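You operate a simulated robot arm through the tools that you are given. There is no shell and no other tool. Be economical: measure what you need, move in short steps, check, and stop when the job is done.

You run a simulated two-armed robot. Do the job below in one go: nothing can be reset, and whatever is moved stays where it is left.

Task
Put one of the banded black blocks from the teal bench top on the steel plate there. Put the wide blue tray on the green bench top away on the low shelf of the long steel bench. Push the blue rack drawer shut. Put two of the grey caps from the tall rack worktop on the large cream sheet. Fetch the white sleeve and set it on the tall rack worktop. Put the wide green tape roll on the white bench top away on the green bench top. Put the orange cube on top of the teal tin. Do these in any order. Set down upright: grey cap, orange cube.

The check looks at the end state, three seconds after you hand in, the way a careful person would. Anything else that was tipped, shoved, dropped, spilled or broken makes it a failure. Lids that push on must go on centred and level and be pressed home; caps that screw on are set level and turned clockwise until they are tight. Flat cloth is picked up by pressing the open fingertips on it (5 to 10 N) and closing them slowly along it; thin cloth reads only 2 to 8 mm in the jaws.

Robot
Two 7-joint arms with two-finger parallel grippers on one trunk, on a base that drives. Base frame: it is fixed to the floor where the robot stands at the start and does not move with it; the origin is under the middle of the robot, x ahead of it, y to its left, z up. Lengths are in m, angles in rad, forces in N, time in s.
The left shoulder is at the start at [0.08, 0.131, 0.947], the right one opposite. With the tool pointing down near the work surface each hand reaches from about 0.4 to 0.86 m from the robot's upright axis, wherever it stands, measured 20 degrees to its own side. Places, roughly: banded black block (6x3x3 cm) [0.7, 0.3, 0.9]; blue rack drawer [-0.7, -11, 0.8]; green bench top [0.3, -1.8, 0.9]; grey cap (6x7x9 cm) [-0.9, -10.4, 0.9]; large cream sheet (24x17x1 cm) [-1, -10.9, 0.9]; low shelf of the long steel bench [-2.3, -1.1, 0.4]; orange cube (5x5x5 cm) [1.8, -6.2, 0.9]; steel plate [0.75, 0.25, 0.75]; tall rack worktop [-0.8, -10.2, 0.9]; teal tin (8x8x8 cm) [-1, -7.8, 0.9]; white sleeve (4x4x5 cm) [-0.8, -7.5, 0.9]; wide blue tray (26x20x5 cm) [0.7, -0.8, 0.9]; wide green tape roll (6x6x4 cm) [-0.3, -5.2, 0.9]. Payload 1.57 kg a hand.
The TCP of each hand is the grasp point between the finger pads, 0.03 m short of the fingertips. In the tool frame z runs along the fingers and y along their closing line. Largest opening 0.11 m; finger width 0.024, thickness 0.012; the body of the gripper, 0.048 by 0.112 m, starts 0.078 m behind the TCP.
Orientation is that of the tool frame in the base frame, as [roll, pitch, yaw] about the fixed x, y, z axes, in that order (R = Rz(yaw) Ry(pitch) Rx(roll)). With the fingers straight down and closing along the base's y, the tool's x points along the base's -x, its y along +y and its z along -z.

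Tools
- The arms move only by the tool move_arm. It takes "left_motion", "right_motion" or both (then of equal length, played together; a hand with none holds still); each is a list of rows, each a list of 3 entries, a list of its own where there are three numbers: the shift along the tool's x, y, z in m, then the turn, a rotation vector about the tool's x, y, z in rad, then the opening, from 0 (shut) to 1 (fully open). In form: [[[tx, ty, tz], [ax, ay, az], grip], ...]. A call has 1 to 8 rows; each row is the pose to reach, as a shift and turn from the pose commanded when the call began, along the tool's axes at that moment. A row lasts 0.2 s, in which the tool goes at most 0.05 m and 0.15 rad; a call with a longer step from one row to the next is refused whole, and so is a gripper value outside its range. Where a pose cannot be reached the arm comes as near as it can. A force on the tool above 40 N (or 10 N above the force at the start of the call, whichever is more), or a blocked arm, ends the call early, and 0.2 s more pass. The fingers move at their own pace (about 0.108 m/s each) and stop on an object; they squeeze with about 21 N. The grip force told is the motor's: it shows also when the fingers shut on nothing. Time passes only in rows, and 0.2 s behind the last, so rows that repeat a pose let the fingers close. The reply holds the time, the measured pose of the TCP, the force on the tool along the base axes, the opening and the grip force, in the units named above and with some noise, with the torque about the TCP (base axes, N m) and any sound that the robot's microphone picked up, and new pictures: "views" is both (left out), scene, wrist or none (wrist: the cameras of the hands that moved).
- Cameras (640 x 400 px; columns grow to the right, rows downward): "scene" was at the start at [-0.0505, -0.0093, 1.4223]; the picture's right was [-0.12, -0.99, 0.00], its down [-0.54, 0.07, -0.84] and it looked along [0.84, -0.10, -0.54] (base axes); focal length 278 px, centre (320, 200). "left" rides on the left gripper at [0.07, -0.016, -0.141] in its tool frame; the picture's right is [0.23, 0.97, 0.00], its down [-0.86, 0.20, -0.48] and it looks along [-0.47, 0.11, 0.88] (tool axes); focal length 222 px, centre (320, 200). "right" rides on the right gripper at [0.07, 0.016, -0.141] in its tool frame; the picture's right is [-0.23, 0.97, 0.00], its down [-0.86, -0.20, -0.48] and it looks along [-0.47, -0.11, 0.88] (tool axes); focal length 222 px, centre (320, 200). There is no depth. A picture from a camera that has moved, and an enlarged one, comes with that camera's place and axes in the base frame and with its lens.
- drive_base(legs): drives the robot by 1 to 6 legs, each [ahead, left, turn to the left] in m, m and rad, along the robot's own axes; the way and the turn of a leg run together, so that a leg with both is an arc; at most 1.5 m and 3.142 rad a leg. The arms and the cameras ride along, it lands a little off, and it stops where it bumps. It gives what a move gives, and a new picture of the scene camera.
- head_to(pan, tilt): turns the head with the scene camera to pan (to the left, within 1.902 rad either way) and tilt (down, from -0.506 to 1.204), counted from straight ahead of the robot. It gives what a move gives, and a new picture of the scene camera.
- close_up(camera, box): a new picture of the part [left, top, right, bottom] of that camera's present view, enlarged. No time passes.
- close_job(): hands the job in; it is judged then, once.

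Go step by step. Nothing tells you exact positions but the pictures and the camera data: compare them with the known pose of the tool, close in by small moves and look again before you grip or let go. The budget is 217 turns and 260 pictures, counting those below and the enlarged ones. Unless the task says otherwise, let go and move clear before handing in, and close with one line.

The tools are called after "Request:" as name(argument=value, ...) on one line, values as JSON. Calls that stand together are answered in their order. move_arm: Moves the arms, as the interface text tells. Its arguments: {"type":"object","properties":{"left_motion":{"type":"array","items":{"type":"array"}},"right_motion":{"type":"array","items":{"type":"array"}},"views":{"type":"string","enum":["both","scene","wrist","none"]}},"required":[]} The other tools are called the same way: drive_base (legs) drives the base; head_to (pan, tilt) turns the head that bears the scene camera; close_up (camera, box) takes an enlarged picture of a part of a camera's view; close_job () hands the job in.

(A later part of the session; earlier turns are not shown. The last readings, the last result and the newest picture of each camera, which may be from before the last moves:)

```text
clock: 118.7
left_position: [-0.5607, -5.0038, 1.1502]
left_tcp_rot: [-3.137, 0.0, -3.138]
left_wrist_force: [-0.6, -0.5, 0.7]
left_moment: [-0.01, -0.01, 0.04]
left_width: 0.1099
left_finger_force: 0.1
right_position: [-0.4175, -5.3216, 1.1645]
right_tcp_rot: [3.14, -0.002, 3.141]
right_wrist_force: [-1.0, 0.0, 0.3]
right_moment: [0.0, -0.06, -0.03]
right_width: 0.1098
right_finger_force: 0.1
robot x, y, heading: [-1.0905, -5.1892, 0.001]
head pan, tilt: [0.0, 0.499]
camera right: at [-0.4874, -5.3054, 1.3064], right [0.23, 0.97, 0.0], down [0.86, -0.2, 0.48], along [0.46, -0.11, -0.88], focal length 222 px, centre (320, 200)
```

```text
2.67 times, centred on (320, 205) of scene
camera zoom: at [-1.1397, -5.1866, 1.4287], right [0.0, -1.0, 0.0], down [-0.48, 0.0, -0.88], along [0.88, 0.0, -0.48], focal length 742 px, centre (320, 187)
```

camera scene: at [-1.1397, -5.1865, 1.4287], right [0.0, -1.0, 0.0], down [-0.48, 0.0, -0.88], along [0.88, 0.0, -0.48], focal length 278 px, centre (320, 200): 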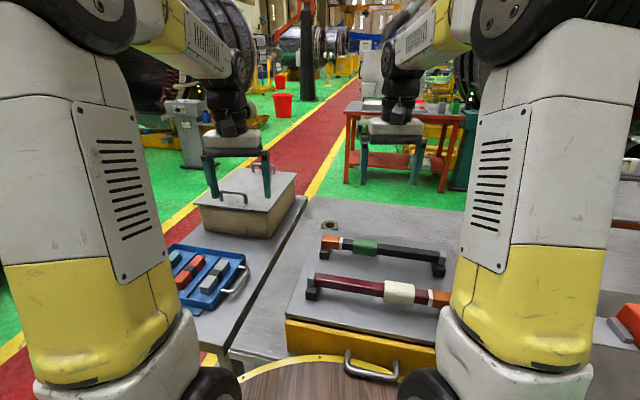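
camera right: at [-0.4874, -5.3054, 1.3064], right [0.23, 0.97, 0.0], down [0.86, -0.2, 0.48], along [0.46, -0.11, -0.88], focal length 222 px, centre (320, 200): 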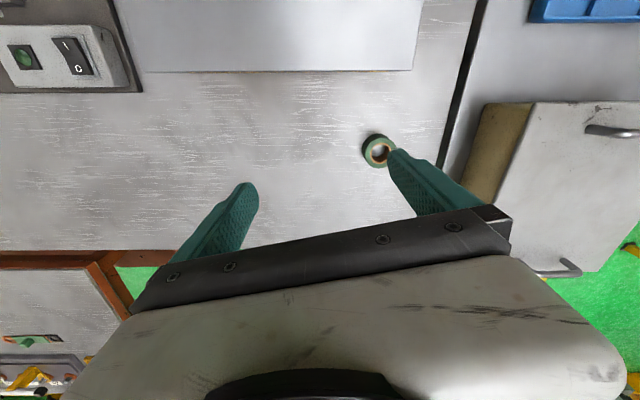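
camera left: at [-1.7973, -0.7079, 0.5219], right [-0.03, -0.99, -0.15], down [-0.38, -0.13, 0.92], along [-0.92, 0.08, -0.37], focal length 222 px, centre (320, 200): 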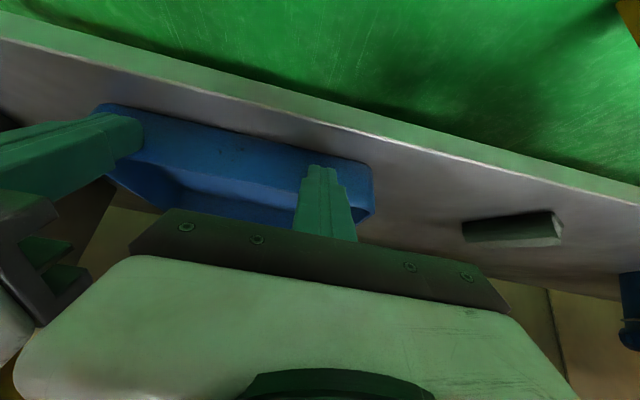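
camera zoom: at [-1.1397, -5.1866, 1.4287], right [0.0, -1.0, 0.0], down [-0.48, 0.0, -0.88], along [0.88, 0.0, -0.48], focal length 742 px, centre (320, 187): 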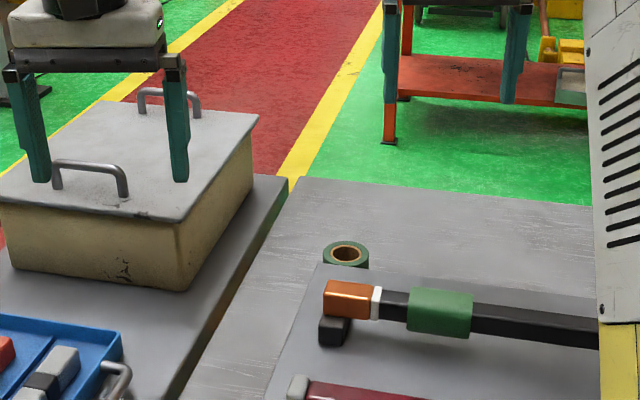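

Request:
move_arm(right_motion=[[[-0.022, 0.032, 0.02], [0, 0, 0], 1], [[-0.044, 0.064, 0.04], [0, 0, 0], 1], [[-0.0675, 0.0965, 0.06], [0, 0, 0], 1], [[-0.0675, 0.0965, 0.11], [0, 0, 0], 1], [[-0.0675, 0.0965, 0.15], [0, 0, 0], 1], [[-0.0675, 0.0965, 0.19], [0, 0, 0], 1]], views="wrist")

Request:
close_up(camera="scene", box=[240, 160, 400, 260])

```text
clock: 120.0
left_position: [-0.5614, -5.0046, 1.149]
left_tcp_rot: [-3.138, -0.002, -3.139]
left_wrist_force: [-0.4, 0.1, 1.0]
left_moment: [0.02, -0.03, 0.0]
left_width: 0.1101
left_finger_force: 0.0
right_position: [-0.3458, -5.2254, 0.9782]
right_tcp_rot: [3.139, -0.003, 3.141]
right_wrist_force: [-0.3, 0.1, -0.2]
right_moment: [0.04, -0.01, 0.02]
right_width: 0.1099
right_finger_force: 0.0
robot x, y, heading: [-1.0882, -5.1857, -0.001]
head pan, tilt: [0.0, 0.499]
camera right: at [-0.4168, -5.2088, 1.1185], right [0.23, 0.97, 0.0], down [0.86, -0.2, 0.48], along [0.46, -0.11, -0.88], focal length 222 px, centre (320, 200)
```

right: 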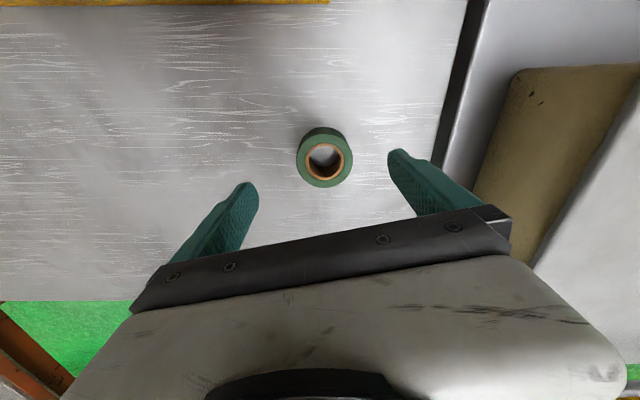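

```text
4.00 times, centred on (320, 210) of scene
camera zoom: at [-1.1395, -5.1866, 1.4287], right [0.0, -1.0, 0.0], down [-0.48, 0.0, -0.88], along [0.88, 0.0, -0.48], focal length 1112 px, centre (320, 160)
```

zoom: 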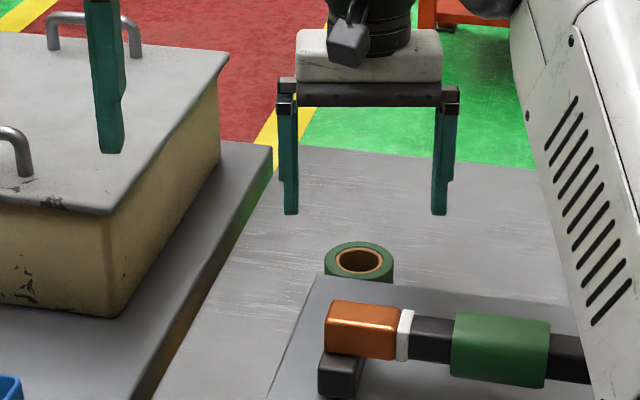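

Request:
move_arm(right_motion=[[[0, 0.004, 0.04], [0, 0, 0], 1], [[0, 0.004, 0.073], [0, 0, 0], 1], [[0, 0.004, 0.08], [0, 0, 0], 0.6], [[0, 0.004, 0.08], [0, 0, 0], 0.4], [[0, 0.004, 0.08], [0, 0, 0], 0.3], [[0, 0.004, 0.08], [0, 0, 0], 0.3]], views="wrist")

```text
clock: 121.5
left_position: [-0.5614, -5.0034, 1.1497]
left_tcp_rot: [-3.138, -0.002, -3.139]
left_wrist_force: [-1.0, -0.3, -0.6]
left_moment: [0.0, 0.0, 0.0]
left_width: 0.11
left_finger_force: 0.1
right_position: [-0.3483, -5.2226, 0.893]
right_tcp_rot: [-3.141, -0.003, 3.138]
right_wrist_force: [-0.2, -0.3, 0.6]
right_moment: [0.03, 0.03, -0.01]
right_width: 0.059
right_finger_force: 21.2
robot x, y, heading: [-1.0928, -5.1853, -0.001]
head pan, tilt: [0.0, 0.499]
camera right: at [-0.4178, -5.2065, 1.0352], right [0.23, 0.97, 0.0], down [0.86, -0.2, 0.48], along [0.46, -0.11, -0.88], focal length 222 px, centre (320, 200)
```

right: 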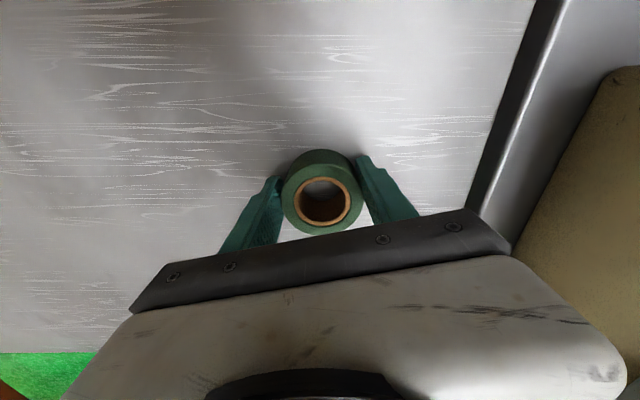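

Request:
move_arm(right_motion=[[[0, 0, -0.05], [0, 0, 0], 0.3], [[0, 0, -0.1], [0, 0, 0], 0.3], [[0, 0, -0.15], [0, 0, 0], 0.3], [[0.03, 0, -0.19], [0, 0, 0], 0.3], [[0.06, 0, -0.23], [0, 0, 0], 0.3], [[0.1, 0, -0.26], [0, 0, 0], 0.3], [[0.14, -0.02, -0.28], [0, 0, 0], 0.3]], views="wrist")

Request:
drive_base(legs=[[-0.25, 0, 0], [0, 0, 1.571], [1.5, 0, 0], [1.0, 0, 0]])

Request:
head_to(pan=-0.6, tilt=0.45)

```text
clock: 123.0
left_position: [-0.5606, -5.0059, 1.1493]
left_tcp_rot: [-3.138, -0.001, -3.139]
left_wrist_force: [1.4, 0.6, 0.4]
left_moment: [-0.02, 0.05, 0.01]
left_width: 0.1098
left_finger_force: 0.1
right_position: [-0.4896, -5.2427, 1.1734]
right_tcp_rot: [3.141, -0.004, 3.141]
right_wrist_force: [0.6, -0.2, -0.2]
right_moment: [-0.01, 0.08, -0.01]
right_width: 0.0589
right_finger_force: 21.1
robot x, y, heading: [-1.0887, -5.1888, 0.001]
head pan, tilt: [0.0, 0.499]
camera right: at [-0.5594, -5.2259, 1.3153], right [0.23, 0.97, 0.0], down [0.86, -0.2, 0.48], along [0.46, -0.11, -0.88], focal length 222 px, centre (320, 200)
```

right: 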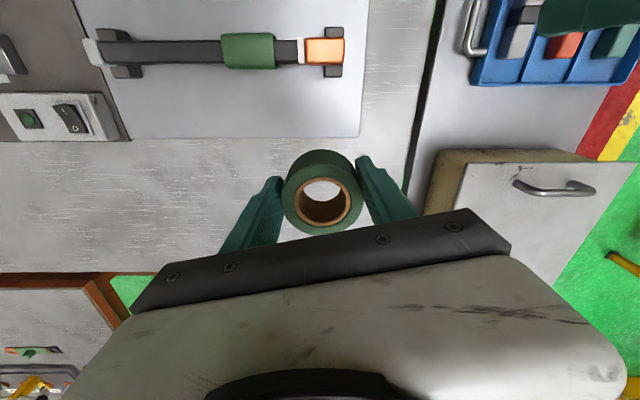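

```text
clock: 140.6
left_position: [-1.6511, -2.1615, 1.149]
left_tcp_rot: [-3.138, -0.002, -1.532]
left_wrist_force: [0.8, -0.3, -0.2]
left_moment: [-0.01, 0.01, -0.01]
left_width: 0.1099
left_finger_force: 0.0
right_position: [-1.4153, -2.0833, 1.1729]
right_tcp_rot: [3.14, -0.003, -1.536]
right_wrist_force: [0.5, 0.4, -1.2]
right_moment: [-0.04, 0.03, -0.04]
right_width: 0.0592
right_finger_force: 20.8
robot x, y, heading: [-1.451, -2.6835, 1.605]
head pan, tilt: [0.0, 0.499]
camera scene: at [-1.4465, -2.7326, 1.4287], right [1.0, 0.04, 0.0], down [0.02, -0.48, -0.88], along [-0.03, 0.88, -0.48], focal length 278 px, centre (320, 200)
```

scene: 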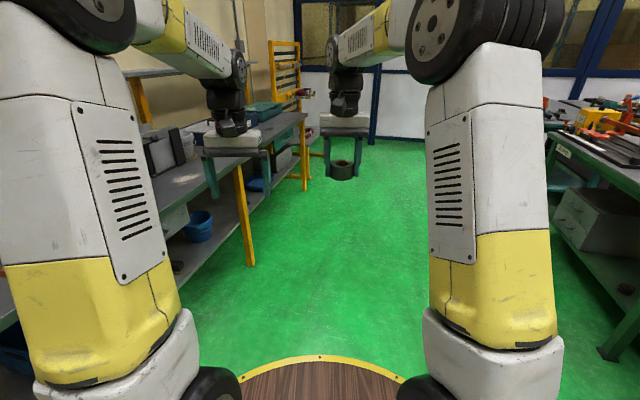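

```text
clock: 141.6
left_position: [-1.6508, -2.1615, 1.1485]
left_tcp_rot: [-3.138, 0.0, -1.533]
left_wrist_force: [0.4, -0.8, 0.6]
left_moment: [0.01, 0.0, -0.01]
left_width: 0.11
left_finger_force: 0.0
right_position: [-1.4161, -2.0813, 1.1734]
right_tcp_rot: [3.14, -0.003, -1.535]
right_wrist_force: [0.4, 0.4, -1.6]
right_moment: [0.0, 0.01, 0.01]
right_width: 0.0592
right_finger_force: 21.5
robot x, y, heading: [-1.4506, -2.6889, 1.611]
head pan, tilt: [-0.6, 0.45]
camera scene: at [-1.3941, -2.7458, 1.4332], right [0.85, -0.53, 0.0], down [-0.23, -0.37, -0.9], along [0.48, 0.76, -0.44], focal length 278 px, centre (320, 200)
```

scene: 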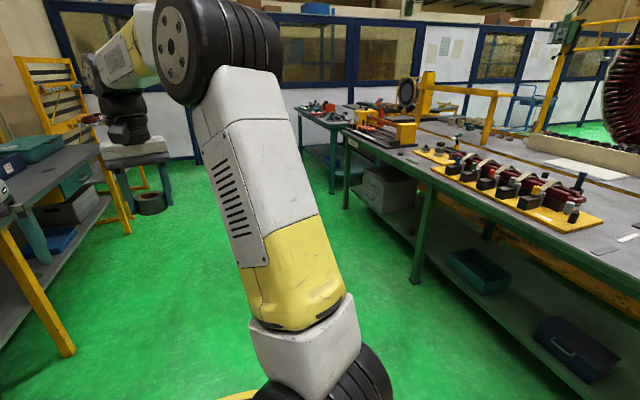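

Request:
close_up(camera="scene", box=[330, 90, 640, 284])

```text
2.06 times, centred on (485, 187) of scene
camera zoom: at [-1.3941, -2.7458, 1.4332], right [0.85, -0.53, 0.0], down [-0.23, -0.37, -0.9], along [0.48, 0.76, -0.44], focal length 573 px, centre (-20, 227)
```

zoom: 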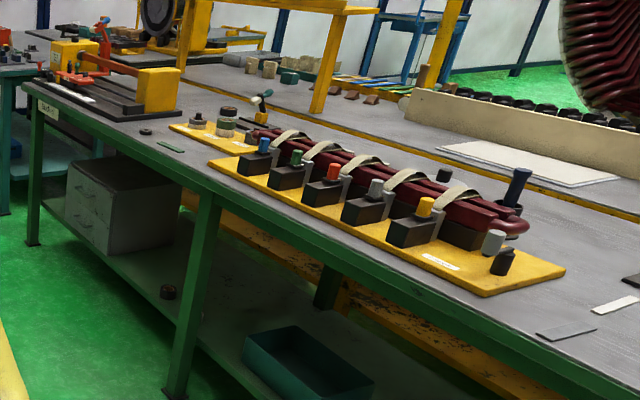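

Request:
drive_base(legs=[[0, 0, -1.86], [0, 0.4, 0], [0.6, 0, 0]])

Request:
head_to(pan=0.0, tilt=0.6)

```text
clock: 151.7
left_position: [-0.19, -2.3907, 1.1483]
left_tcp_rot: [-3.138, -0.001, 2.911]
left_wrist_force: [0.1, -1.0, 0.0]
left_moment: [0.01, 0.0, -0.01]
left_width: 0.1098
left_finger_force: 0.0
right_position: [-0.1739, -2.6387, 1.1735]
right_tcp_rot: [3.14, -0.005, 2.905]
right_wrist_force: [0.1, 0.0, -1.4]
right_moment: [0.0, 0.02, 0.03]
right_width: 0.0589
right_finger_force: 21.1
robot x, y, heading: [-0.7454, -2.4422, -0.234]
head pan, tilt: [-0.6, 0.45]
camera scene: at [-0.8207, -2.4805, 1.4332], right [-0.74, -0.67, 0.0], down [-0.29, 0.32, -0.9], along [0.6, -0.67, -0.44], focal length 278 px, centre (320, 200)
```

scene: 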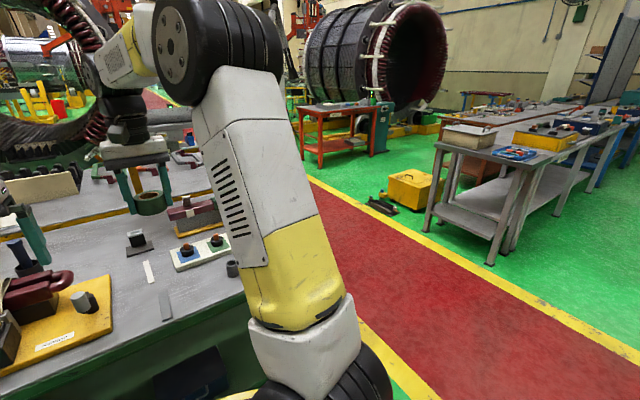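

```text
clock: 152.7
left_position: [-0.1902, -2.3915, 1.1497]
left_tcp_rot: [-3.138, -0.002, 2.909]
left_wrist_force: [0.5, -0.2, 0.7]
left_moment: [0.03, 0.02, 0.03]
left_width: 0.1099
left_finger_force: 0.0
right_position: [-0.1745, -2.6387, 1.1733]
right_tcp_rot: [3.141, -0.002, 2.905]
right_wrist_force: [-0.8, 0.1, -1.6]
right_moment: [0.01, 0.03, -0.02]
right_width: 0.0593
right_finger_force: 20.6
robot x, y, heading: [-0.7482, -2.4462, -0.237]
head pan, tilt: [0.0, 0.6]
camera scene: at [-0.7964, -2.433, 1.4197], right [-0.23, -0.97, 0.0], down [-0.55, 0.13, -0.83], along [0.8, -0.19, -0.56], focal length 278 px, centre (320, 200)
```

scene: 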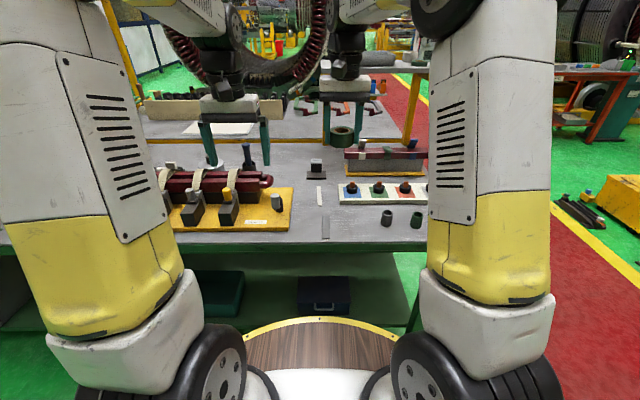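

Request:
close_up(camera="scene", box=[230, 120, 440, 250])

Request:
close_up(camera="right", box=[0, 0, 640, 400])

```text
3.05 times, centred on (335, 185) of scene
camera zoom: at [-0.7964, -2.433, 1.4197], right [-0.23, -0.97, 0.0], down [-0.55, 0.13, -0.83], along [0.8, -0.19, -0.56], focal length 848 px, centre (274, 246)
```

zoom: 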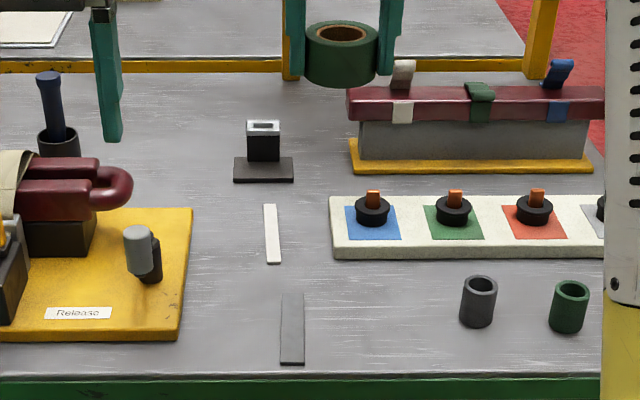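

```text
1.00 times, centred on (320, 200) of right (not enlarged: the box is as wide or as high as the picture)
camera zoom: at [-0.2389, -2.6068, 1.3151], right [0.45, 0.89, 0.0], down [0.79, -0.39, 0.48], along [0.43, -0.21, -0.88], focal length 222 px, centre (320, 200)
```

zoom: 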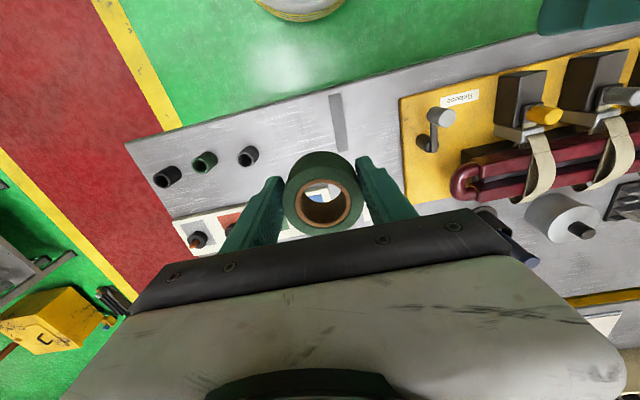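

Request:
move_arm(right_motion=[[[-0.019, -0.027, 0.03], [0, 0, 0], 0.3], [[-0.038, -0.054, 0.06], [0, 0, 0], 0.3], [[-0.038, -0.054, 0.11], [0, 0, 0], 0.3], [[-0.038, -0.054, 0.16], [0, 0, 0], 0.3], [[-0.038, -0.054, 0.2], [0, 0, 0], 0.3], [[-0.038, -0.054, 0.235], [0, 0, 0], 0.3]], views="wrist")

Request:
close_up(camera="scene", box=[280, 150, 440, 250])

```text
clock: 154.1
left_position: [-0.1892, -2.3909, 1.1488]
left_tcp_rot: [-3.138, -0.003, 2.91]
left_wrist_force: [0.1, -0.4, 0.2]
left_moment: [0.01, -0.02, 0.02]
left_width: 0.1098
left_finger_force: 0.1
right_position: [-0.1539, -2.7011, 0.937]
right_tcp_rot: [3.14, -0.005, 2.905]
right_wrist_force: [-0.2, 0.3, -0.3]
right_moment: [-0.01, 0.02, 0.02]
right_width: 0.0593
right_finger_force: 20.8
robot x, y, heading: [-0.7466, -2.4489, -0.234]
head pan, tilt: [0.0, 0.6]
camera right: at [-0.2164, -2.6691, 1.0787], right [0.45, 0.89, 0.0], down [0.79, -0.39, 0.48], along [0.43, -0.21, -0.88], focal length 222 px, centre (320, 200)
```

right: 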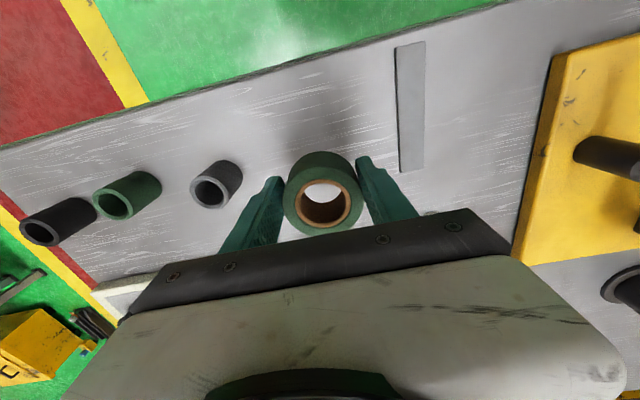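

```text
4.00 times, centred on (360, 200) of scene
camera zoom: at [-0.7966, -2.4329, 1.4196], right [-0.23, -0.97, 0.0], down [-0.55, 0.13, -0.83], along [0.8, -0.19, -0.56], focal length 1112 px, centre (160, 200)
```

zoom: 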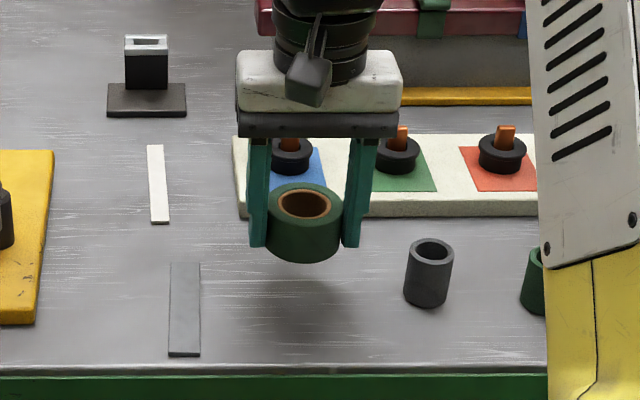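

Request:
move_arm(right_motion=[[[0, 0, 0.025], [0, 0, 0], 0.3], [[0, 0, 0.033], [0, 0, 0], 0.3], [[0, 0, 0.037], [0, 0, 0], 0.3], [[0, 0, 0.041], [0, 0, 0], 0.3]], views="none")

Request:
close_up(camera="scene", box=[300, 160, 428, 240])

```text
clock: 155.1
left_position: [-0.189, -2.39, 1.1491]
left_tcp_rot: [-3.14, -0.001, 2.909]
left_wrist_force: [-0.4, -0.2, -0.9]
left_moment: [0.0, 0.04, 0.02]
left_width: 0.1103
left_finger_force: 0.0
right_position: [-0.1497, -2.6997, 0.8971]
right_tcp_rot: [3.14, -0.001, 2.906]
right_wrist_force: [0.8, 0.0, -0.9]
right_moment: [0.0, 0.02, 0.01]
right_width: 0.0591
right_finger_force: 21.0
robot x, y, heading: [-0.7471, -2.4478, -0.229]
head pan, tilt: [0.0, 0.6]
```

```text
5.00 times, centred on (364, 200) of scene
camera zoom: at [-0.7964, -2.4329, 1.4196], right [-0.23, -0.97, 0.0], down [-0.55, 0.13, -0.82], along [0.8, -0.19, -0.57], focal length 1390 px, centre (100, 200)
```

zoom: 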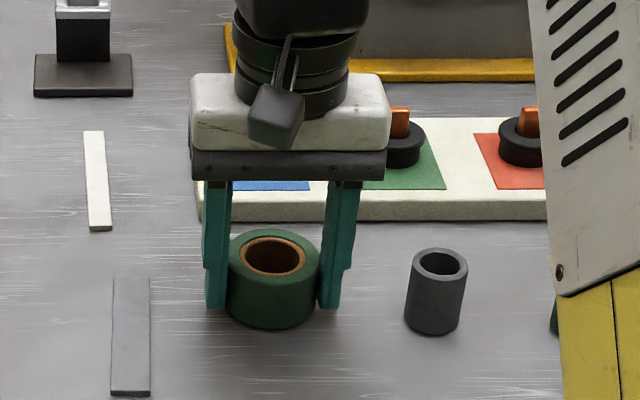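

Request:
move_arm(right_motion=[[[0, 0, 0.003], [0, 0, 0], 0.3], [[0, 0, 0.006], [0, 0, 0], 0.3], [[0, 0, 0.009], [0, 0, 0], 0.3]], views="none")

```text
clock: 155.9
left_position: [-0.189, -2.3905, 1.1502]
left_tcp_rot: [-3.138, -0.002, 2.908]
left_wrist_force: [-0.1, 0.2, -0.1]
left_moment: [-0.01, -0.03, 0.0]
left_width: 0.1102
left_finger_force: 0.0
right_position: [-0.1477, -2.6996, 0.8918]
right_tcp_rot: [3.141, 0.004, 2.906]
right_wrist_force: [-1.7, -0.4, 9.5]
right_moment: [-0.22, 0.12, -0.06]
right_width: 0.0593
right_finger_force: 20.8
robot x, y, heading: [-0.7429, -2.4488, -0.235]
head pan, tilt: [0.0, 0.6]
stopped in row 3 (right hand): the force on the tool passed its limit at 42 N (the readings are from after the stop); the commanded pose is now the measured one
```

Contact made. Releasing and rising clear.

Request:
move_arm(right_motion=[[[0, 0, -0.001], [0, 0, 0], 0.5], [[0, 0, -0.001], [0, 0, 0], 0.75], [[0, 0, -0.04], [0, 0, 0], 0.75], [[0, 0, -0.09], [0, 0, 0], 0.75], [[0, 0, -0.14], [0, 0, 0], 1], [[0.01, 0, -0.18], [0, 0, 0], 1], [[0.03, 0, -0.22], [0, 0, 0], 1], [[0.05, -0.02, -0.26], [0, 0, 0], 1]], views="scene")

Request:
close_up(camera="scene", box=[280, 150, 440, 250])

```text
clock: 157.8
left_position: [-0.1904, -2.3909, 1.1491]
left_tcp_rot: [-3.138, 0.0, 2.91]
left_wrist_force: [0.4, 0.8, 0.2]
left_moment: [0.0, 0.02, 0.01]
left_width: 0.11
left_finger_force: 0.0
right_position: [-0.2051, -2.7084, 1.1515]
right_tcp_rot: [3.14, -0.001, 2.908]
right_wrist_force: [0.8, 0.2, 0.6]
right_moment: [0.02, 0.05, 0.01]
right_width: 0.1101
right_finger_force: 0.0
robot x, y, heading: [-0.7484, -2.4427, -0.233]
head pan, tilt: [0.0, 0.6]
camera scene: at [-0.7961, -2.4328, 1.4197], right [-0.23, -0.97, 0.0], down [-0.55, 0.13, -0.82], along [0.8, -0.19, -0.57], focal length 278 px, centre (320, 200)
```

scene: 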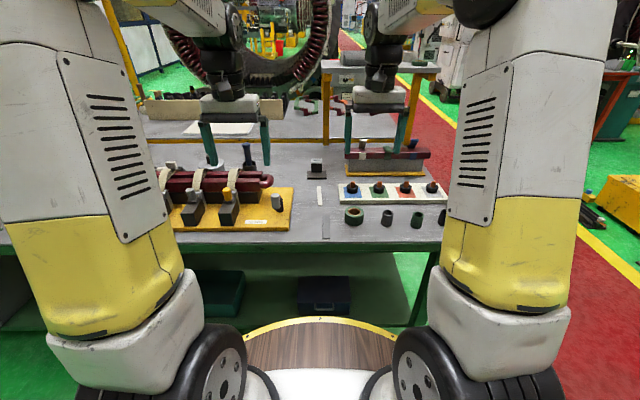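

```text
4.00 times, centred on (360, 200) of scene
camera zoom: at [-0.7961, -2.4328, 1.4197], right [-0.23, -0.97, 0.0], down [-0.55, 0.13, -0.82], along [0.8, -0.19, -0.57], focal length 1112 px, centre (160, 200)
```

zoom: 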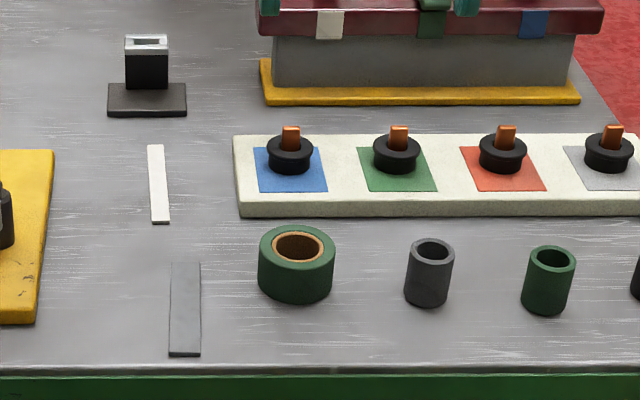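

Tape roll stands on the green bench. Next the orange cube near (1.8,-6.2): I'll go to the red walkway and look that way.

Request:
drive_base(legs=[[-0.35, 0, 0], [0, 0, -1.34], [1.3, 0, 0]])

Request:
head_to(pan=0.9, tilt=0.25)

```text
clock: 169.6
left_position: [-0.9985, -4.2381, 1.1489]
left_tcp_rot: [-3.138, -0.002, 1.5]
left_wrist_force: [-0.6, -0.2, 0.1]
left_moment: [-0.01, 0.0, 0.04]
left_width: 0.1101
left_finger_force: 0.1
right_position: [-1.3157, -4.2743, 1.1522]
right_tcp_rot: [3.141, 0.002, 1.499]
right_wrist_force: [0.7, -0.4, 1.0]
right_moment: [-0.01, -0.01, 0.05]
right_width: 0.1102
right_finger_force: 0.1
robot x, y, heading: [-1.1445, -3.6938, -1.643]
head pan, tilt: [0.0, 0.6]
camera scene: at [-1.1393, -3.6436, 1.4196], right [-1.0, 0.07, 0.0], down [0.04, 0.56, -0.82], along [-0.06, -0.82, -0.57], focal length 278 px, centre (320, 200)
```

scene: 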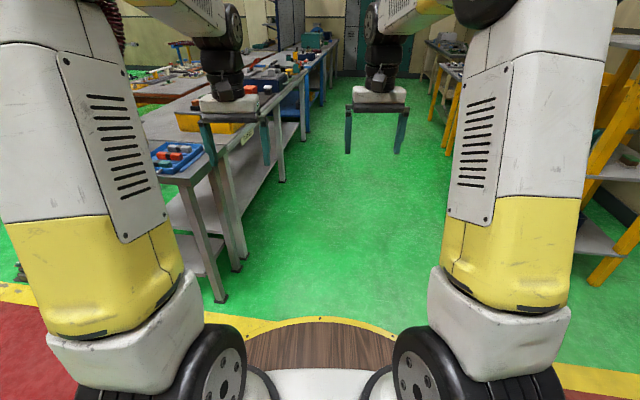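

```text
clock: 170.8
left_position: [-0.9994, -4.2369, 1.1491]
left_tcp_rot: [-3.138, -0.002, 1.5]
left_wrist_force: [-0.7, 0.0, -0.1]
left_moment: [-0.02, 0.01, -0.04]
left_width: 0.1098
left_finger_force: 0.2
right_position: [-1.3149, -4.2746, 1.151]
right_tcp_rot: [3.139, 0.001, 1.497]
right_wrist_force: [-0.1, -0.5, -0.1]
right_moment: [0.0, 0.02, 0.01]
right_width: 0.1099
right_finger_force: 0.1
robot x, y, heading: [-1.1453, -3.6977, -1.641]
head pan, tilt: [0.901, 0.25]
camera scene: at [-1.0641, -3.6186, 1.4518], right [-0.68, -0.74, 0.0], down [-0.18, 0.17, -0.97], along [0.71, -0.66, -0.25], focal length 278 px, centre (320, 200)
```

scene: 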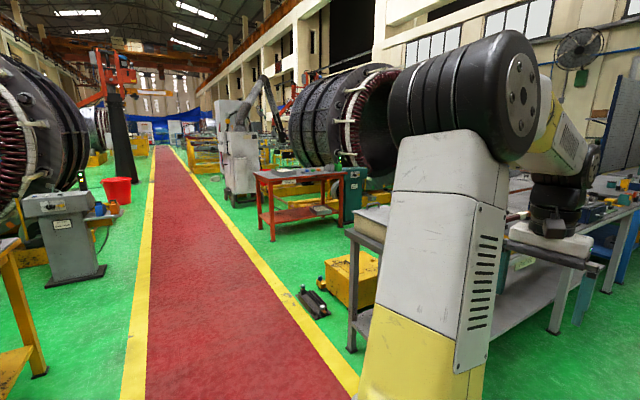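

Request:
drive_base(legs=[[0, 0, 1.55], [1.2, 0, 0], [1.2, 0, 0]])

Request:
head_to(pan=-1.0, tilt=0.35)

```text
clock: 186.2
left_position: [1.7916, -3.9234, 1.1489]
left_tcp_rot: [-3.138, -0.002, 2.998]
left_wrist_force: [0.0, 0.2, 0.3]
left_moment: [0.01, 0.01, -0.01]
left_width: 0.1099
left_finger_force: 0.1
right_position: [1.8046, -4.241, 1.1515]
right_tcp_rot: [3.139, 0.002, 2.993]
right_wrist_force: [-1.4, 0.1, -0.5]
right_moment: [0.0, 0.02, 0.02]
right_width: 0.11
right_finger_force: 0.1
robot x, y, heading: [1.2446, -4.0256, -0.147]
head pan, tilt: [0.901, 0.25]
camera scene: at [1.1708, -3.9408, 1.4519], right [0.68, -0.73, 0.0], down [-0.18, -0.17, -0.97], along [0.71, 0.66, -0.25], focal length 278 px, centre (320, 200)
```

scene: 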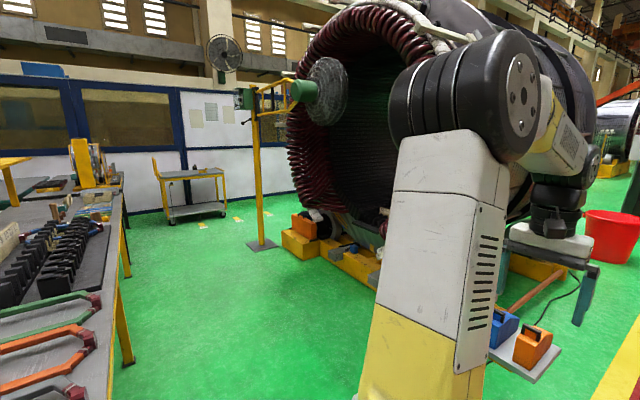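

```text
clock: 188.1
left_position: [1.7915, -3.9239, 1.1483]
left_tcp_rot: [-3.138, -0.003, 2.998]
left_wrist_force: [-0.3, -0.5, 0.9]
left_moment: [0.03, 0.0, 0.0]
left_width: 0.1097
left_finger_force: 0.1
right_position: [1.8048, -4.2409, 1.1524]
right_tcp_rot: [3.139, 0.002, 2.993]
right_wrist_force: [-0.5, -0.5, -0.1]
right_moment: [0.0, -0.01, 0.01]
right_width: 0.11
right_finger_force: 0.1
robot x, y, heading: [1.2396, -4.0245, -0.144]
head pan, tilt: [-1.0, 0.351]
camera scene: at [1.141, -4.0895, 1.4424], right [-0.91, -0.41, 0.0], down [-0.14, 0.31, -0.94], along [0.39, -0.86, -0.34], focal length 278 px, centre (320, 200)
```

scene: 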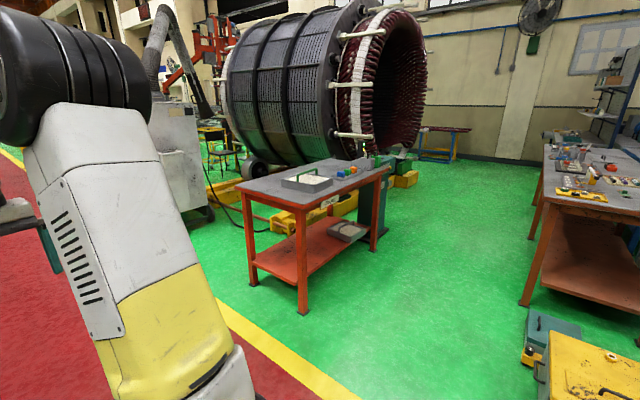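

Request:
close_up(camera="scene", box=[230, 140, 430, 265])

```text
3.20 times, centred on (330, 202) of scene
camera zoom: at [1.141, -4.0895, 1.4424], right [-0.91, -0.41, 0.0], down [-0.14, 0.31, -0.94], along [0.39, -0.86, -0.34], focal length 890 px, centre (288, 192)
```

zoom: 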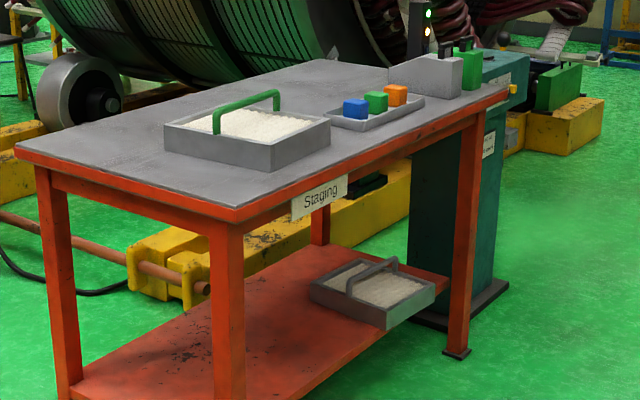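

Request:
drive_base(legs=[[0, 0, -1.427], [1.45, 0, 0], [0, 0, 1.34], [0, -0.6, 0]])

Request:
head_to(pan=0.0, tilt=0.55)

```text
clock: 204.9
left_position: [1.6694, -5.9721, 1.149]
left_tcp_rot: [-3.137, -0.003, 2.916]
left_wrist_force: [-1.5, -0.8, -0.6]
left_moment: [-0.02, 0.03, 0.04]
left_width: 0.1102
left_finger_force: 0.1
right_position: [1.6544, -6.2905, 1.1529]
right_tcp_rot: [3.14, 0.001, 2.913]
right_wrist_force: [-0.8, -0.6, 0.5]
right_moment: [-0.03, 0.0, -0.02]
right_width: 0.1099
right_finger_force: 0.1
robot x, y, heading: [1.1129, -6.0298, -0.229]
head pan, tilt: [-1.0, 0.351]
camera scene: at [1.0064, -6.086, 1.4424], right [-0.94, -0.34, 0.0], down [-0.12, 0.32, -0.94], along [0.32, -0.88, -0.34], focal length 278 px, centre (320, 200)
```

scene: 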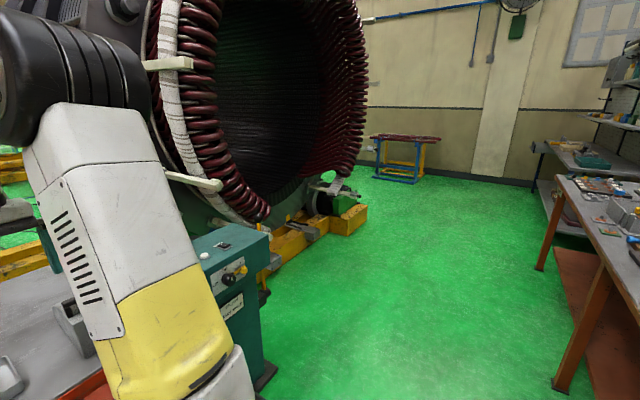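

```text
clock: 206.2
left_position: [1.6681, -5.9723, 1.1486]
left_tcp_rot: [-3.137, -0.001, 2.915]
left_wrist_force: [0.3, 0.2, -0.1]
left_moment: [0.02, -0.04, -0.02]
left_width: 0.1101
left_finger_force: 0.2
right_position: [1.6549, -6.2913, 1.1526]
right_tcp_rot: [3.14, 0.001, 2.914]
right_wrist_force: [-0.2, -0.6, 0.9]
right_moment: [-0.03, 0.0, -0.02]
right_width: 0.1101
right_finger_force: 0.0
robot x, y, heading: [1.1109, -6.031, -0.226]
head pan, tilt: [0.0, 0.55]
camera scene: at [1.0626, -6.0187, 1.4242], right [-0.23, -0.97, 0.0], down [-0.51, 0.12, -0.85], along [0.83, -0.19, -0.52], focal length 278 px, centre (320, 200)
```

scene: 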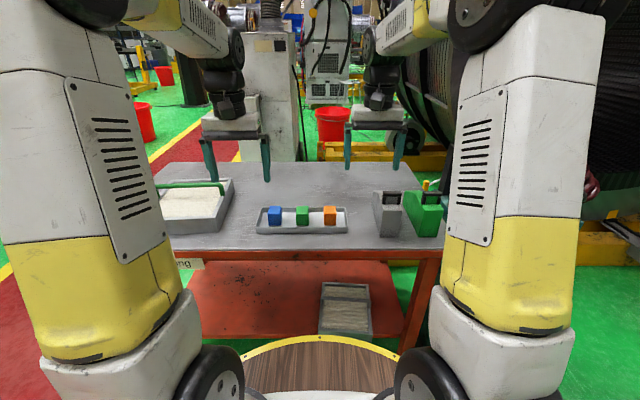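

Request:
move_arm(right_motion=[[[-0.034, 0.026, 0.02], [0, 0, 0], 0.8], [[-0.068, 0.052, 0.04], [0, 0, 0], 0.7], [[-0.1, 0.078, 0.06], [0, 0, 0], 0.7], [[-0.135, 0.104, 0.08], [0, 0, 0], 0.7], [[-0.135, 0.104, 0.12], [0, 0, 0], 0.7]], views="wrist")

Request:
close_up(camera="scene", box=[240, 140, 400, 240])

```text
clock: 207.4
left_position: [1.6681, -5.9721, 1.149]
left_tcp_rot: [-3.139, -0.001, 2.916]
left_wrist_force: [0.2, 0.2, 0.7]
left_moment: [-0.02, 0.0, 0.01]
left_width: 0.1101
left_finger_force: 0.0
right_position: [1.8107, -6.2197, 1.0334]
right_tcp_rot: [3.141, 0.002, 2.914]
right_wrist_force: [0.1, 0.0, -0.2]
right_moment: [-0.02, 0.0, 0.02]
right_width: 0.077
right_finger_force: 0.0
robot x, y, heading: [1.1092, -6.0319, -0.228]
head pan, tilt: [0.0, 0.55]
camera right: at [1.7452, -6.1885, 1.1738], right [0.44, 0.9, 0.0], down [0.79, -0.39, 0.48], along [0.43, -0.21, -0.88], focal length 222 px, centre (320, 200)
```

right: 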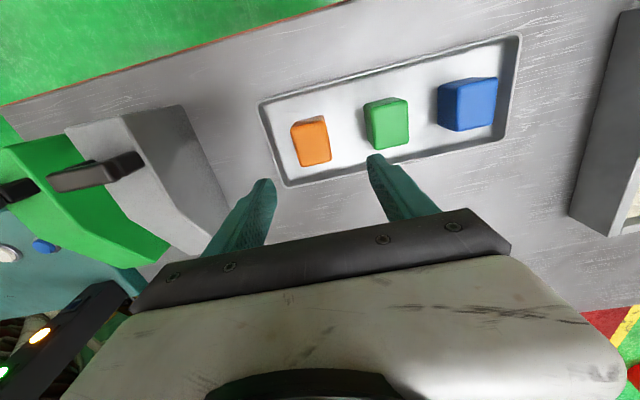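

```text
4.00 times, centred on (320, 190) of scene
camera zoom: at [1.0625, -6.0185, 1.4241], right [-0.23, -0.97, 0.0], down [-0.51, 0.12, -0.85], along [0.83, -0.19, -0.52], focal length 1112 px, centre (320, 240)
```

zoom: 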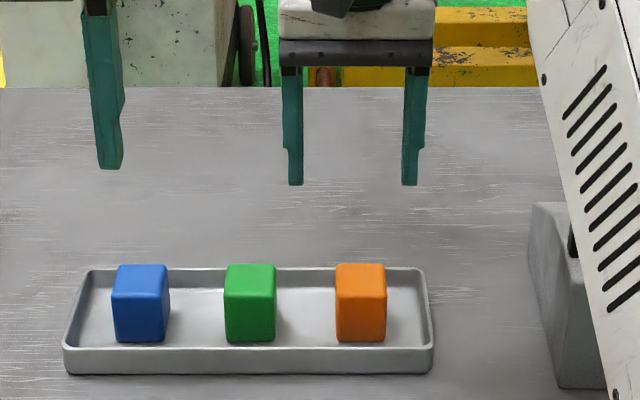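

Request:
move_arm(right_motion=[[[0.005, -0.004, 0.04], [0, 0, 0], 0.7], [[0.0094, -0.007, 0.08], [0, 0, 0], 0.7], [[0.0094, -0.007, 0.11], [0, 0, 0], 0.7], [[0.0094, -0.007, 0.123], [0, 0, 0], 0.7]], views="wrist")

Request:
close_up(camera="scene", box=[240, 140, 400, 240])

```text
clock: 208.4
left_position: [1.6685, -5.9746, 1.1502]
left_tcp_rot: [-3.138, -0.003, 2.914]
left_wrist_force: [-1.0, 0.2, -0.3]
left_moment: [0.0, 0.01, -0.02]
left_width: 0.1099
left_finger_force: 0.1
right_position: [1.8016, -6.2237, 0.9105]
right_tcp_rot: [3.139, 0.0, 2.911]
right_wrist_force: [0.0, -0.8, -1.0]
right_moment: [0.0, -0.04, -0.03]
right_width: 0.077
right_finger_force: 0.1
robot x, y, heading: [1.1084, -6.0327, -0.23]
head pan, tilt: [0.0, 0.55]
camera right: at [1.7373, -6.1918, 1.0518], right [0.44, 0.9, 0.0], down [0.79, -0.39, 0.48], along [0.43, -0.21, -0.88], focal length 222 px, centre (320, 200)
```

right: 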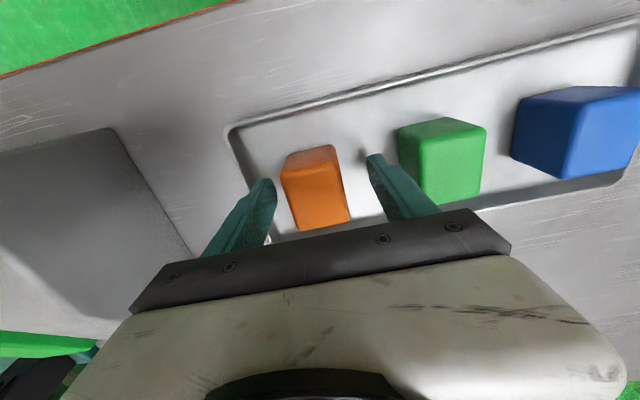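

```text
4.00 times, centred on (320, 190) of scene
camera zoom: at [1.0626, -6.0186, 1.4241], right [-0.23, -0.97, 0.0], down [-0.51, 0.12, -0.85], along [0.83, -0.19, -0.52], focal length 1112 px, centre (320, 240)
```

zoom: 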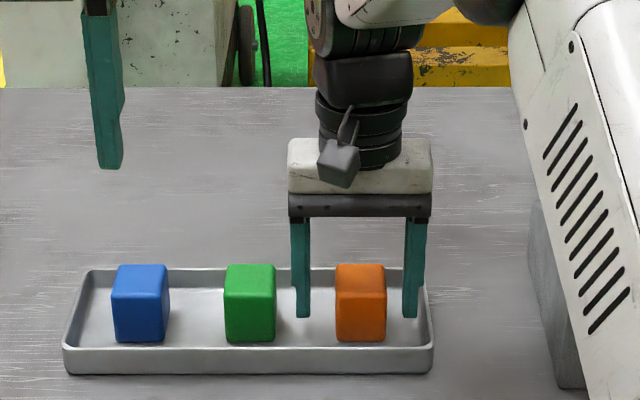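

Request:
move_arm(right_motion=[[[0, 0, 0], [0, 0, 0], 0.5], [[0, 0, 0], [0, 0, 0], 0.3], [[0, 0, 0], [0, 0, 0], 0.2], [[0, 0, -0.01], [0, 0, 0], 0.2], [[0, 0, -0.05], [0, 0, 0], 0.2], [[0, 0, -0.1], [0, 0, 0], 0.2], [[0, 0, -0.15], [0, 0, 0], 0.2], [[0, 0, -0.2], [0, 0, 0], 0.2]], views="both")

```text
clock: 210.2
left_position: [1.6696, -5.9731, 1.149]
left_tcp_rot: [-3.138, -0.002, 2.915]
left_wrist_force: [-0.2, -0.5, 1.0]
left_moment: [0.02, -0.01, 0.0]
left_width: 0.11
left_finger_force: 0.0
right_position: [1.7977, -6.2222, 1.1077]
right_tcp_rot: [3.14, 0.002, 2.913]
right_wrist_force: [-0.4, 0.1, -0.5]
right_moment: [0.01, 0.03, -0.03]
right_width: 0.0417
right_finger_force: 21.0
robot x, y, heading: [1.1103, -6.0286, -0.227]
head pan, tilt: [0.0, 0.55]
camera scene: at [1.0629, -6.0187, 1.4242], right [-0.23, -0.97, 0.0], down [-0.51, 0.12, -0.85], along [0.83, -0.19, -0.52], focal length 278 px, centre (320, 200)
camera right: at [1.7332, -6.1918, 1.2493], right [0.44, 0.9, 0.0], down [0.79, -0.39, 0.48], along [0.43, -0.21, -0.88], focal length 222 px, centre (320, 200)
```

scene: 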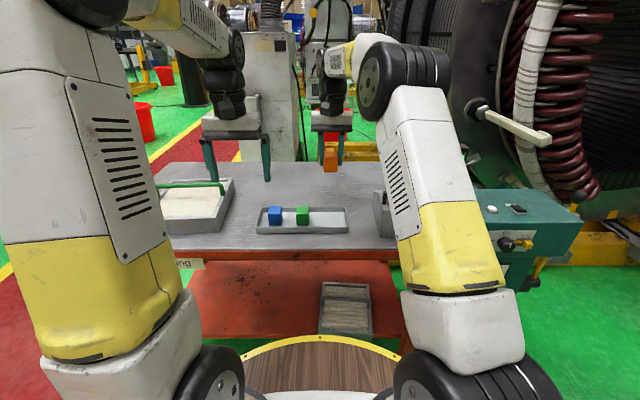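
right: 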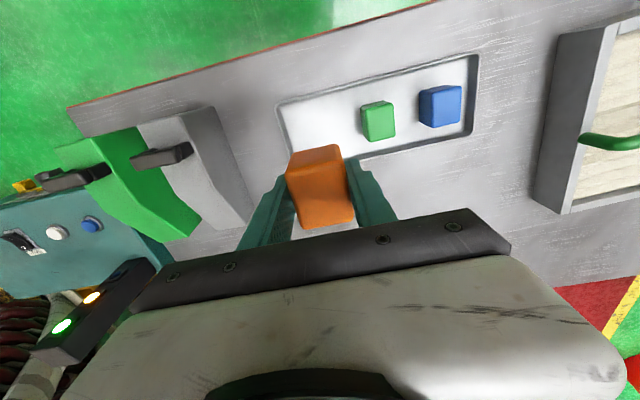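

Request:
move_arm(right_motion=[[[0.03, 0, -0.03], [0, 0, 0], 0.2], [[0.07, 0, -0.06], [0, 0, 0], 0.2], [[0.11, -0.02, -0.08], [0, 0, 0], 0.2], [[0.15, -0.04, -0.1], [0, 0, 0], 0.2]], views="none")

Request:
drive_base(legs=[[-0.1, 0, 0], [0, 0, 1.8], [1.4, 0, 0], [0.4, 0, 0], [0, 0, 1.571], [1.3, 0, 0]])

Request:
drive_base(legs=[[1.2, 0, 0], [0, 0, 1.5]])

Request:
head_to(pan=0.0, tilt=0.3)

```text
clock: 211.2
left_position: [1.6687, -5.9726, 1.1485]
left_tcp_rot: [-3.139, -0.002, 2.916]
left_wrist_force: [0.0, 0.2, -0.1]
left_moment: [0.0, 0.03, -0.01]
left_width: 0.1099
left_finger_force: 0.0
right_position: [1.6446, -6.226, 1.2099]
right_tcp_rot: [3.138, 0.002, 2.912]
right_wrist_force: [0.6, 0.2, -0.6]
right_moment: [-0.05, 0.03, 0.02]
right_width: 0.042
right_finger_force: 20.9
robot x, y, heading: [1.1104, -6.0286, -0.229]
head pan, tilt: [0.0, 0.55]
```

```text
clock: 235.1
left_position: [-0.6878, -4.119, 1.1489]
left_tcp_rot: [-3.139, -0.001, -0.14]
left_wrist_force: [0.2, -0.6, 0.0]
left_moment: [-0.05, -0.02, -0.06]
left_width: 0.1099
left_finger_force: 0.1
right_position: [-0.6867, -3.8651, 1.209]
right_tcp_rot: [3.14, 0.002, -0.141]
right_wrist_force: [-0.2, 0.4, -1.2]
right_moment: [0.0, -0.02, 0.0]
right_width: 0.0414
right_finger_force: 20.8
robot x, y, heading: [-0.1368, -4.0123, 2.997]
head pan, tilt: [0.0, 0.55]
camera scene: at [-0.0887, -4.0173, 1.4241], right [0.14, 0.99, 0.0], down [0.52, -0.07, -0.85], along [-0.84, 0.12, -0.52], focal length 278 px, centre (320, 200)
```

scene: 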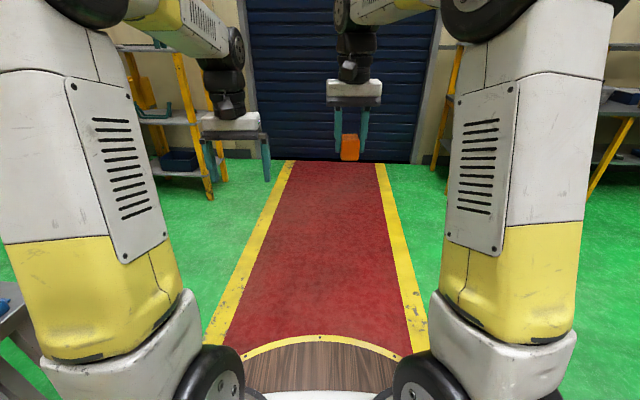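

```text
clock: 244.9
left_position: [-1.2554, -4.4067, 1.1497]
left_tcp_rot: [-3.138, 0.0, 1.391]
left_wrist_force: [-0.3, 0.2, 0.2]
left_moment: [-0.04, 0.0, 0.03]
left_width: 0.11
left_finger_force: 0.0
right_position: [-1.5097, -4.3932, 1.2096]
right_tcp_rot: [3.139, 0.0, 1.387]
right_wrist_force: [-0.2, -0.2, -0.6]
right_moment: [0.03, 0.02, 0.02]
right_width: 0.0414
right_finger_force: 21.0
robot x, y, heading: [-1.3369, -3.8531, -1.755]
head pan, tilt: [0.0, 0.55]
camera scene: at [-1.3285, -3.8012, 1.4241], right [-0.98, 0.18, 0.0], down [0.1, 0.51, -0.85], along [-0.16, -0.84, -0.52], focal length 278 px, centre (320, 200)
```

scene: 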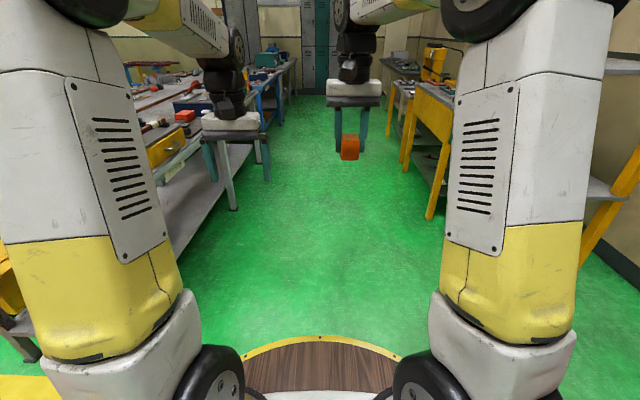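

```text
clock: 245.7
left_position: [-1.2562, -4.4064, 1.1491]
left_tcp_rot: [-3.139, -0.003, 1.39]
left_wrist_force: [-0.1, -0.3, 0.1]
left_moment: [-0.01, 0.03, 0.0]
left_width: 0.1098
left_finger_force: 0.1
right_position: [-1.5102, -4.3937, 1.2097]
right_tcp_rot: [3.14, 0.001, 1.385]
right_wrist_force: [0.3, -0.2, -0.5]
right_moment: [0.01, 0.02, 0.0]
right_width: 0.0415
right_finger_force: 21.5
robot x, y, heading: [-1.3348, -3.8539, -1.757]
head pan, tilt: [0.0, 0.3]
camera scene: at [-1.3291, -3.8047, 1.4471], right [-0.98, 0.18, 0.0], down [0.05, 0.29, -0.95], along [-0.17, -0.94, -0.3], focal length 278 px, centre (320, 200)
```

scene: 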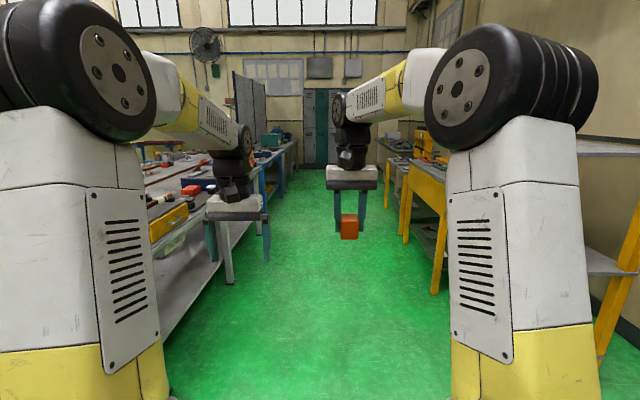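

Request:
drive_base(legs=[[1.5, 0, 0], [1.4, 0, 0]])

Request:
head_to(pan=0.7, tilt=0.4)

```text
clock: 259.5
left_position: [-1.7422, -7.2294, 1.1502]
left_tcp_rot: [-3.138, -0.002, 1.404]
left_wrist_force: [0.6, -0.6, -0.6]
left_moment: [0.0, -0.03, -0.01]
left_width: 0.1102
left_finger_force: 0.1
right_position: [-1.9965, -7.2214, 1.2093]
right_tcp_rot: [3.14, 0.0, 1.4]
right_wrist_force: [0.0, -1.1, -1.1]
right_moment: [-0.02, 0.01, 0.0]
right_width: 0.0417
right_finger_force: 21.2
robot x, y, heading: [-1.8307, -6.6738, -1.741]
head pan, tilt: [0.0, 0.3]
camera scene: at [-1.8245, -6.6298, 1.4471], right [-0.99, 0.17, 0.0], down [0.05, 0.29, -0.96], along [-0.16, -0.94, -0.3], focal length 278 px, centre (320, 200)
```

scene: 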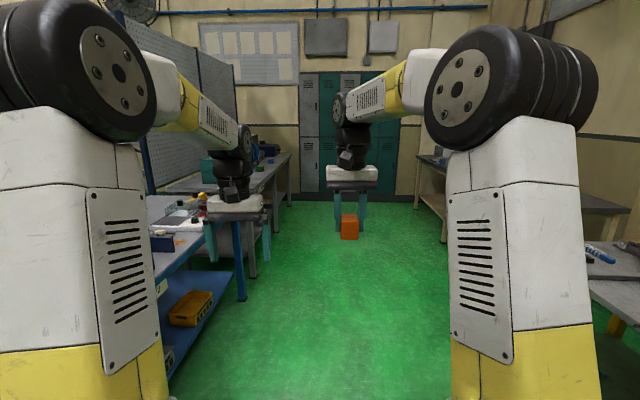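

```text
clock: 260.6
left_position: [-1.7424, -7.2302, 1.1494]
left_tcp_rot: [-3.138, -0.002, 1.402]
left_wrist_force: [0.1, 0.6, -0.5]
left_moment: [0.0, 0.01, 0.03]
left_width: 0.1099
left_finger_force: 0.1
right_position: [-1.9958, -7.2204, 1.2106]
right_tcp_rot: [3.141, 0.001, 1.4]
right_wrist_force: [0.2, 0.2, -0.9]
right_moment: [-0.02, 0.0, 0.03]
right_width: 0.0414
right_finger_force: 21.2
robot x, y, heading: [-1.8338, -6.6804, -1.737]
head pan, tilt: [0.7, 0.4]
camera scene: at [-1.762, -6.6178, 1.4379], right [-0.86, -0.5, 0.0], down [-0.2, 0.34, -0.92], along [0.46, -0.8, -0.39], focal length 278 px, centre (320, 200)
```

scene: 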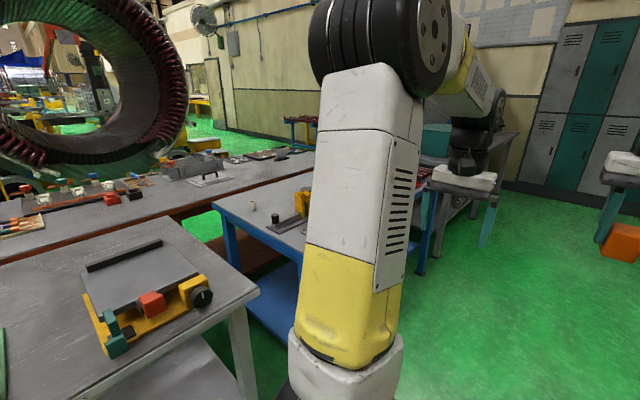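

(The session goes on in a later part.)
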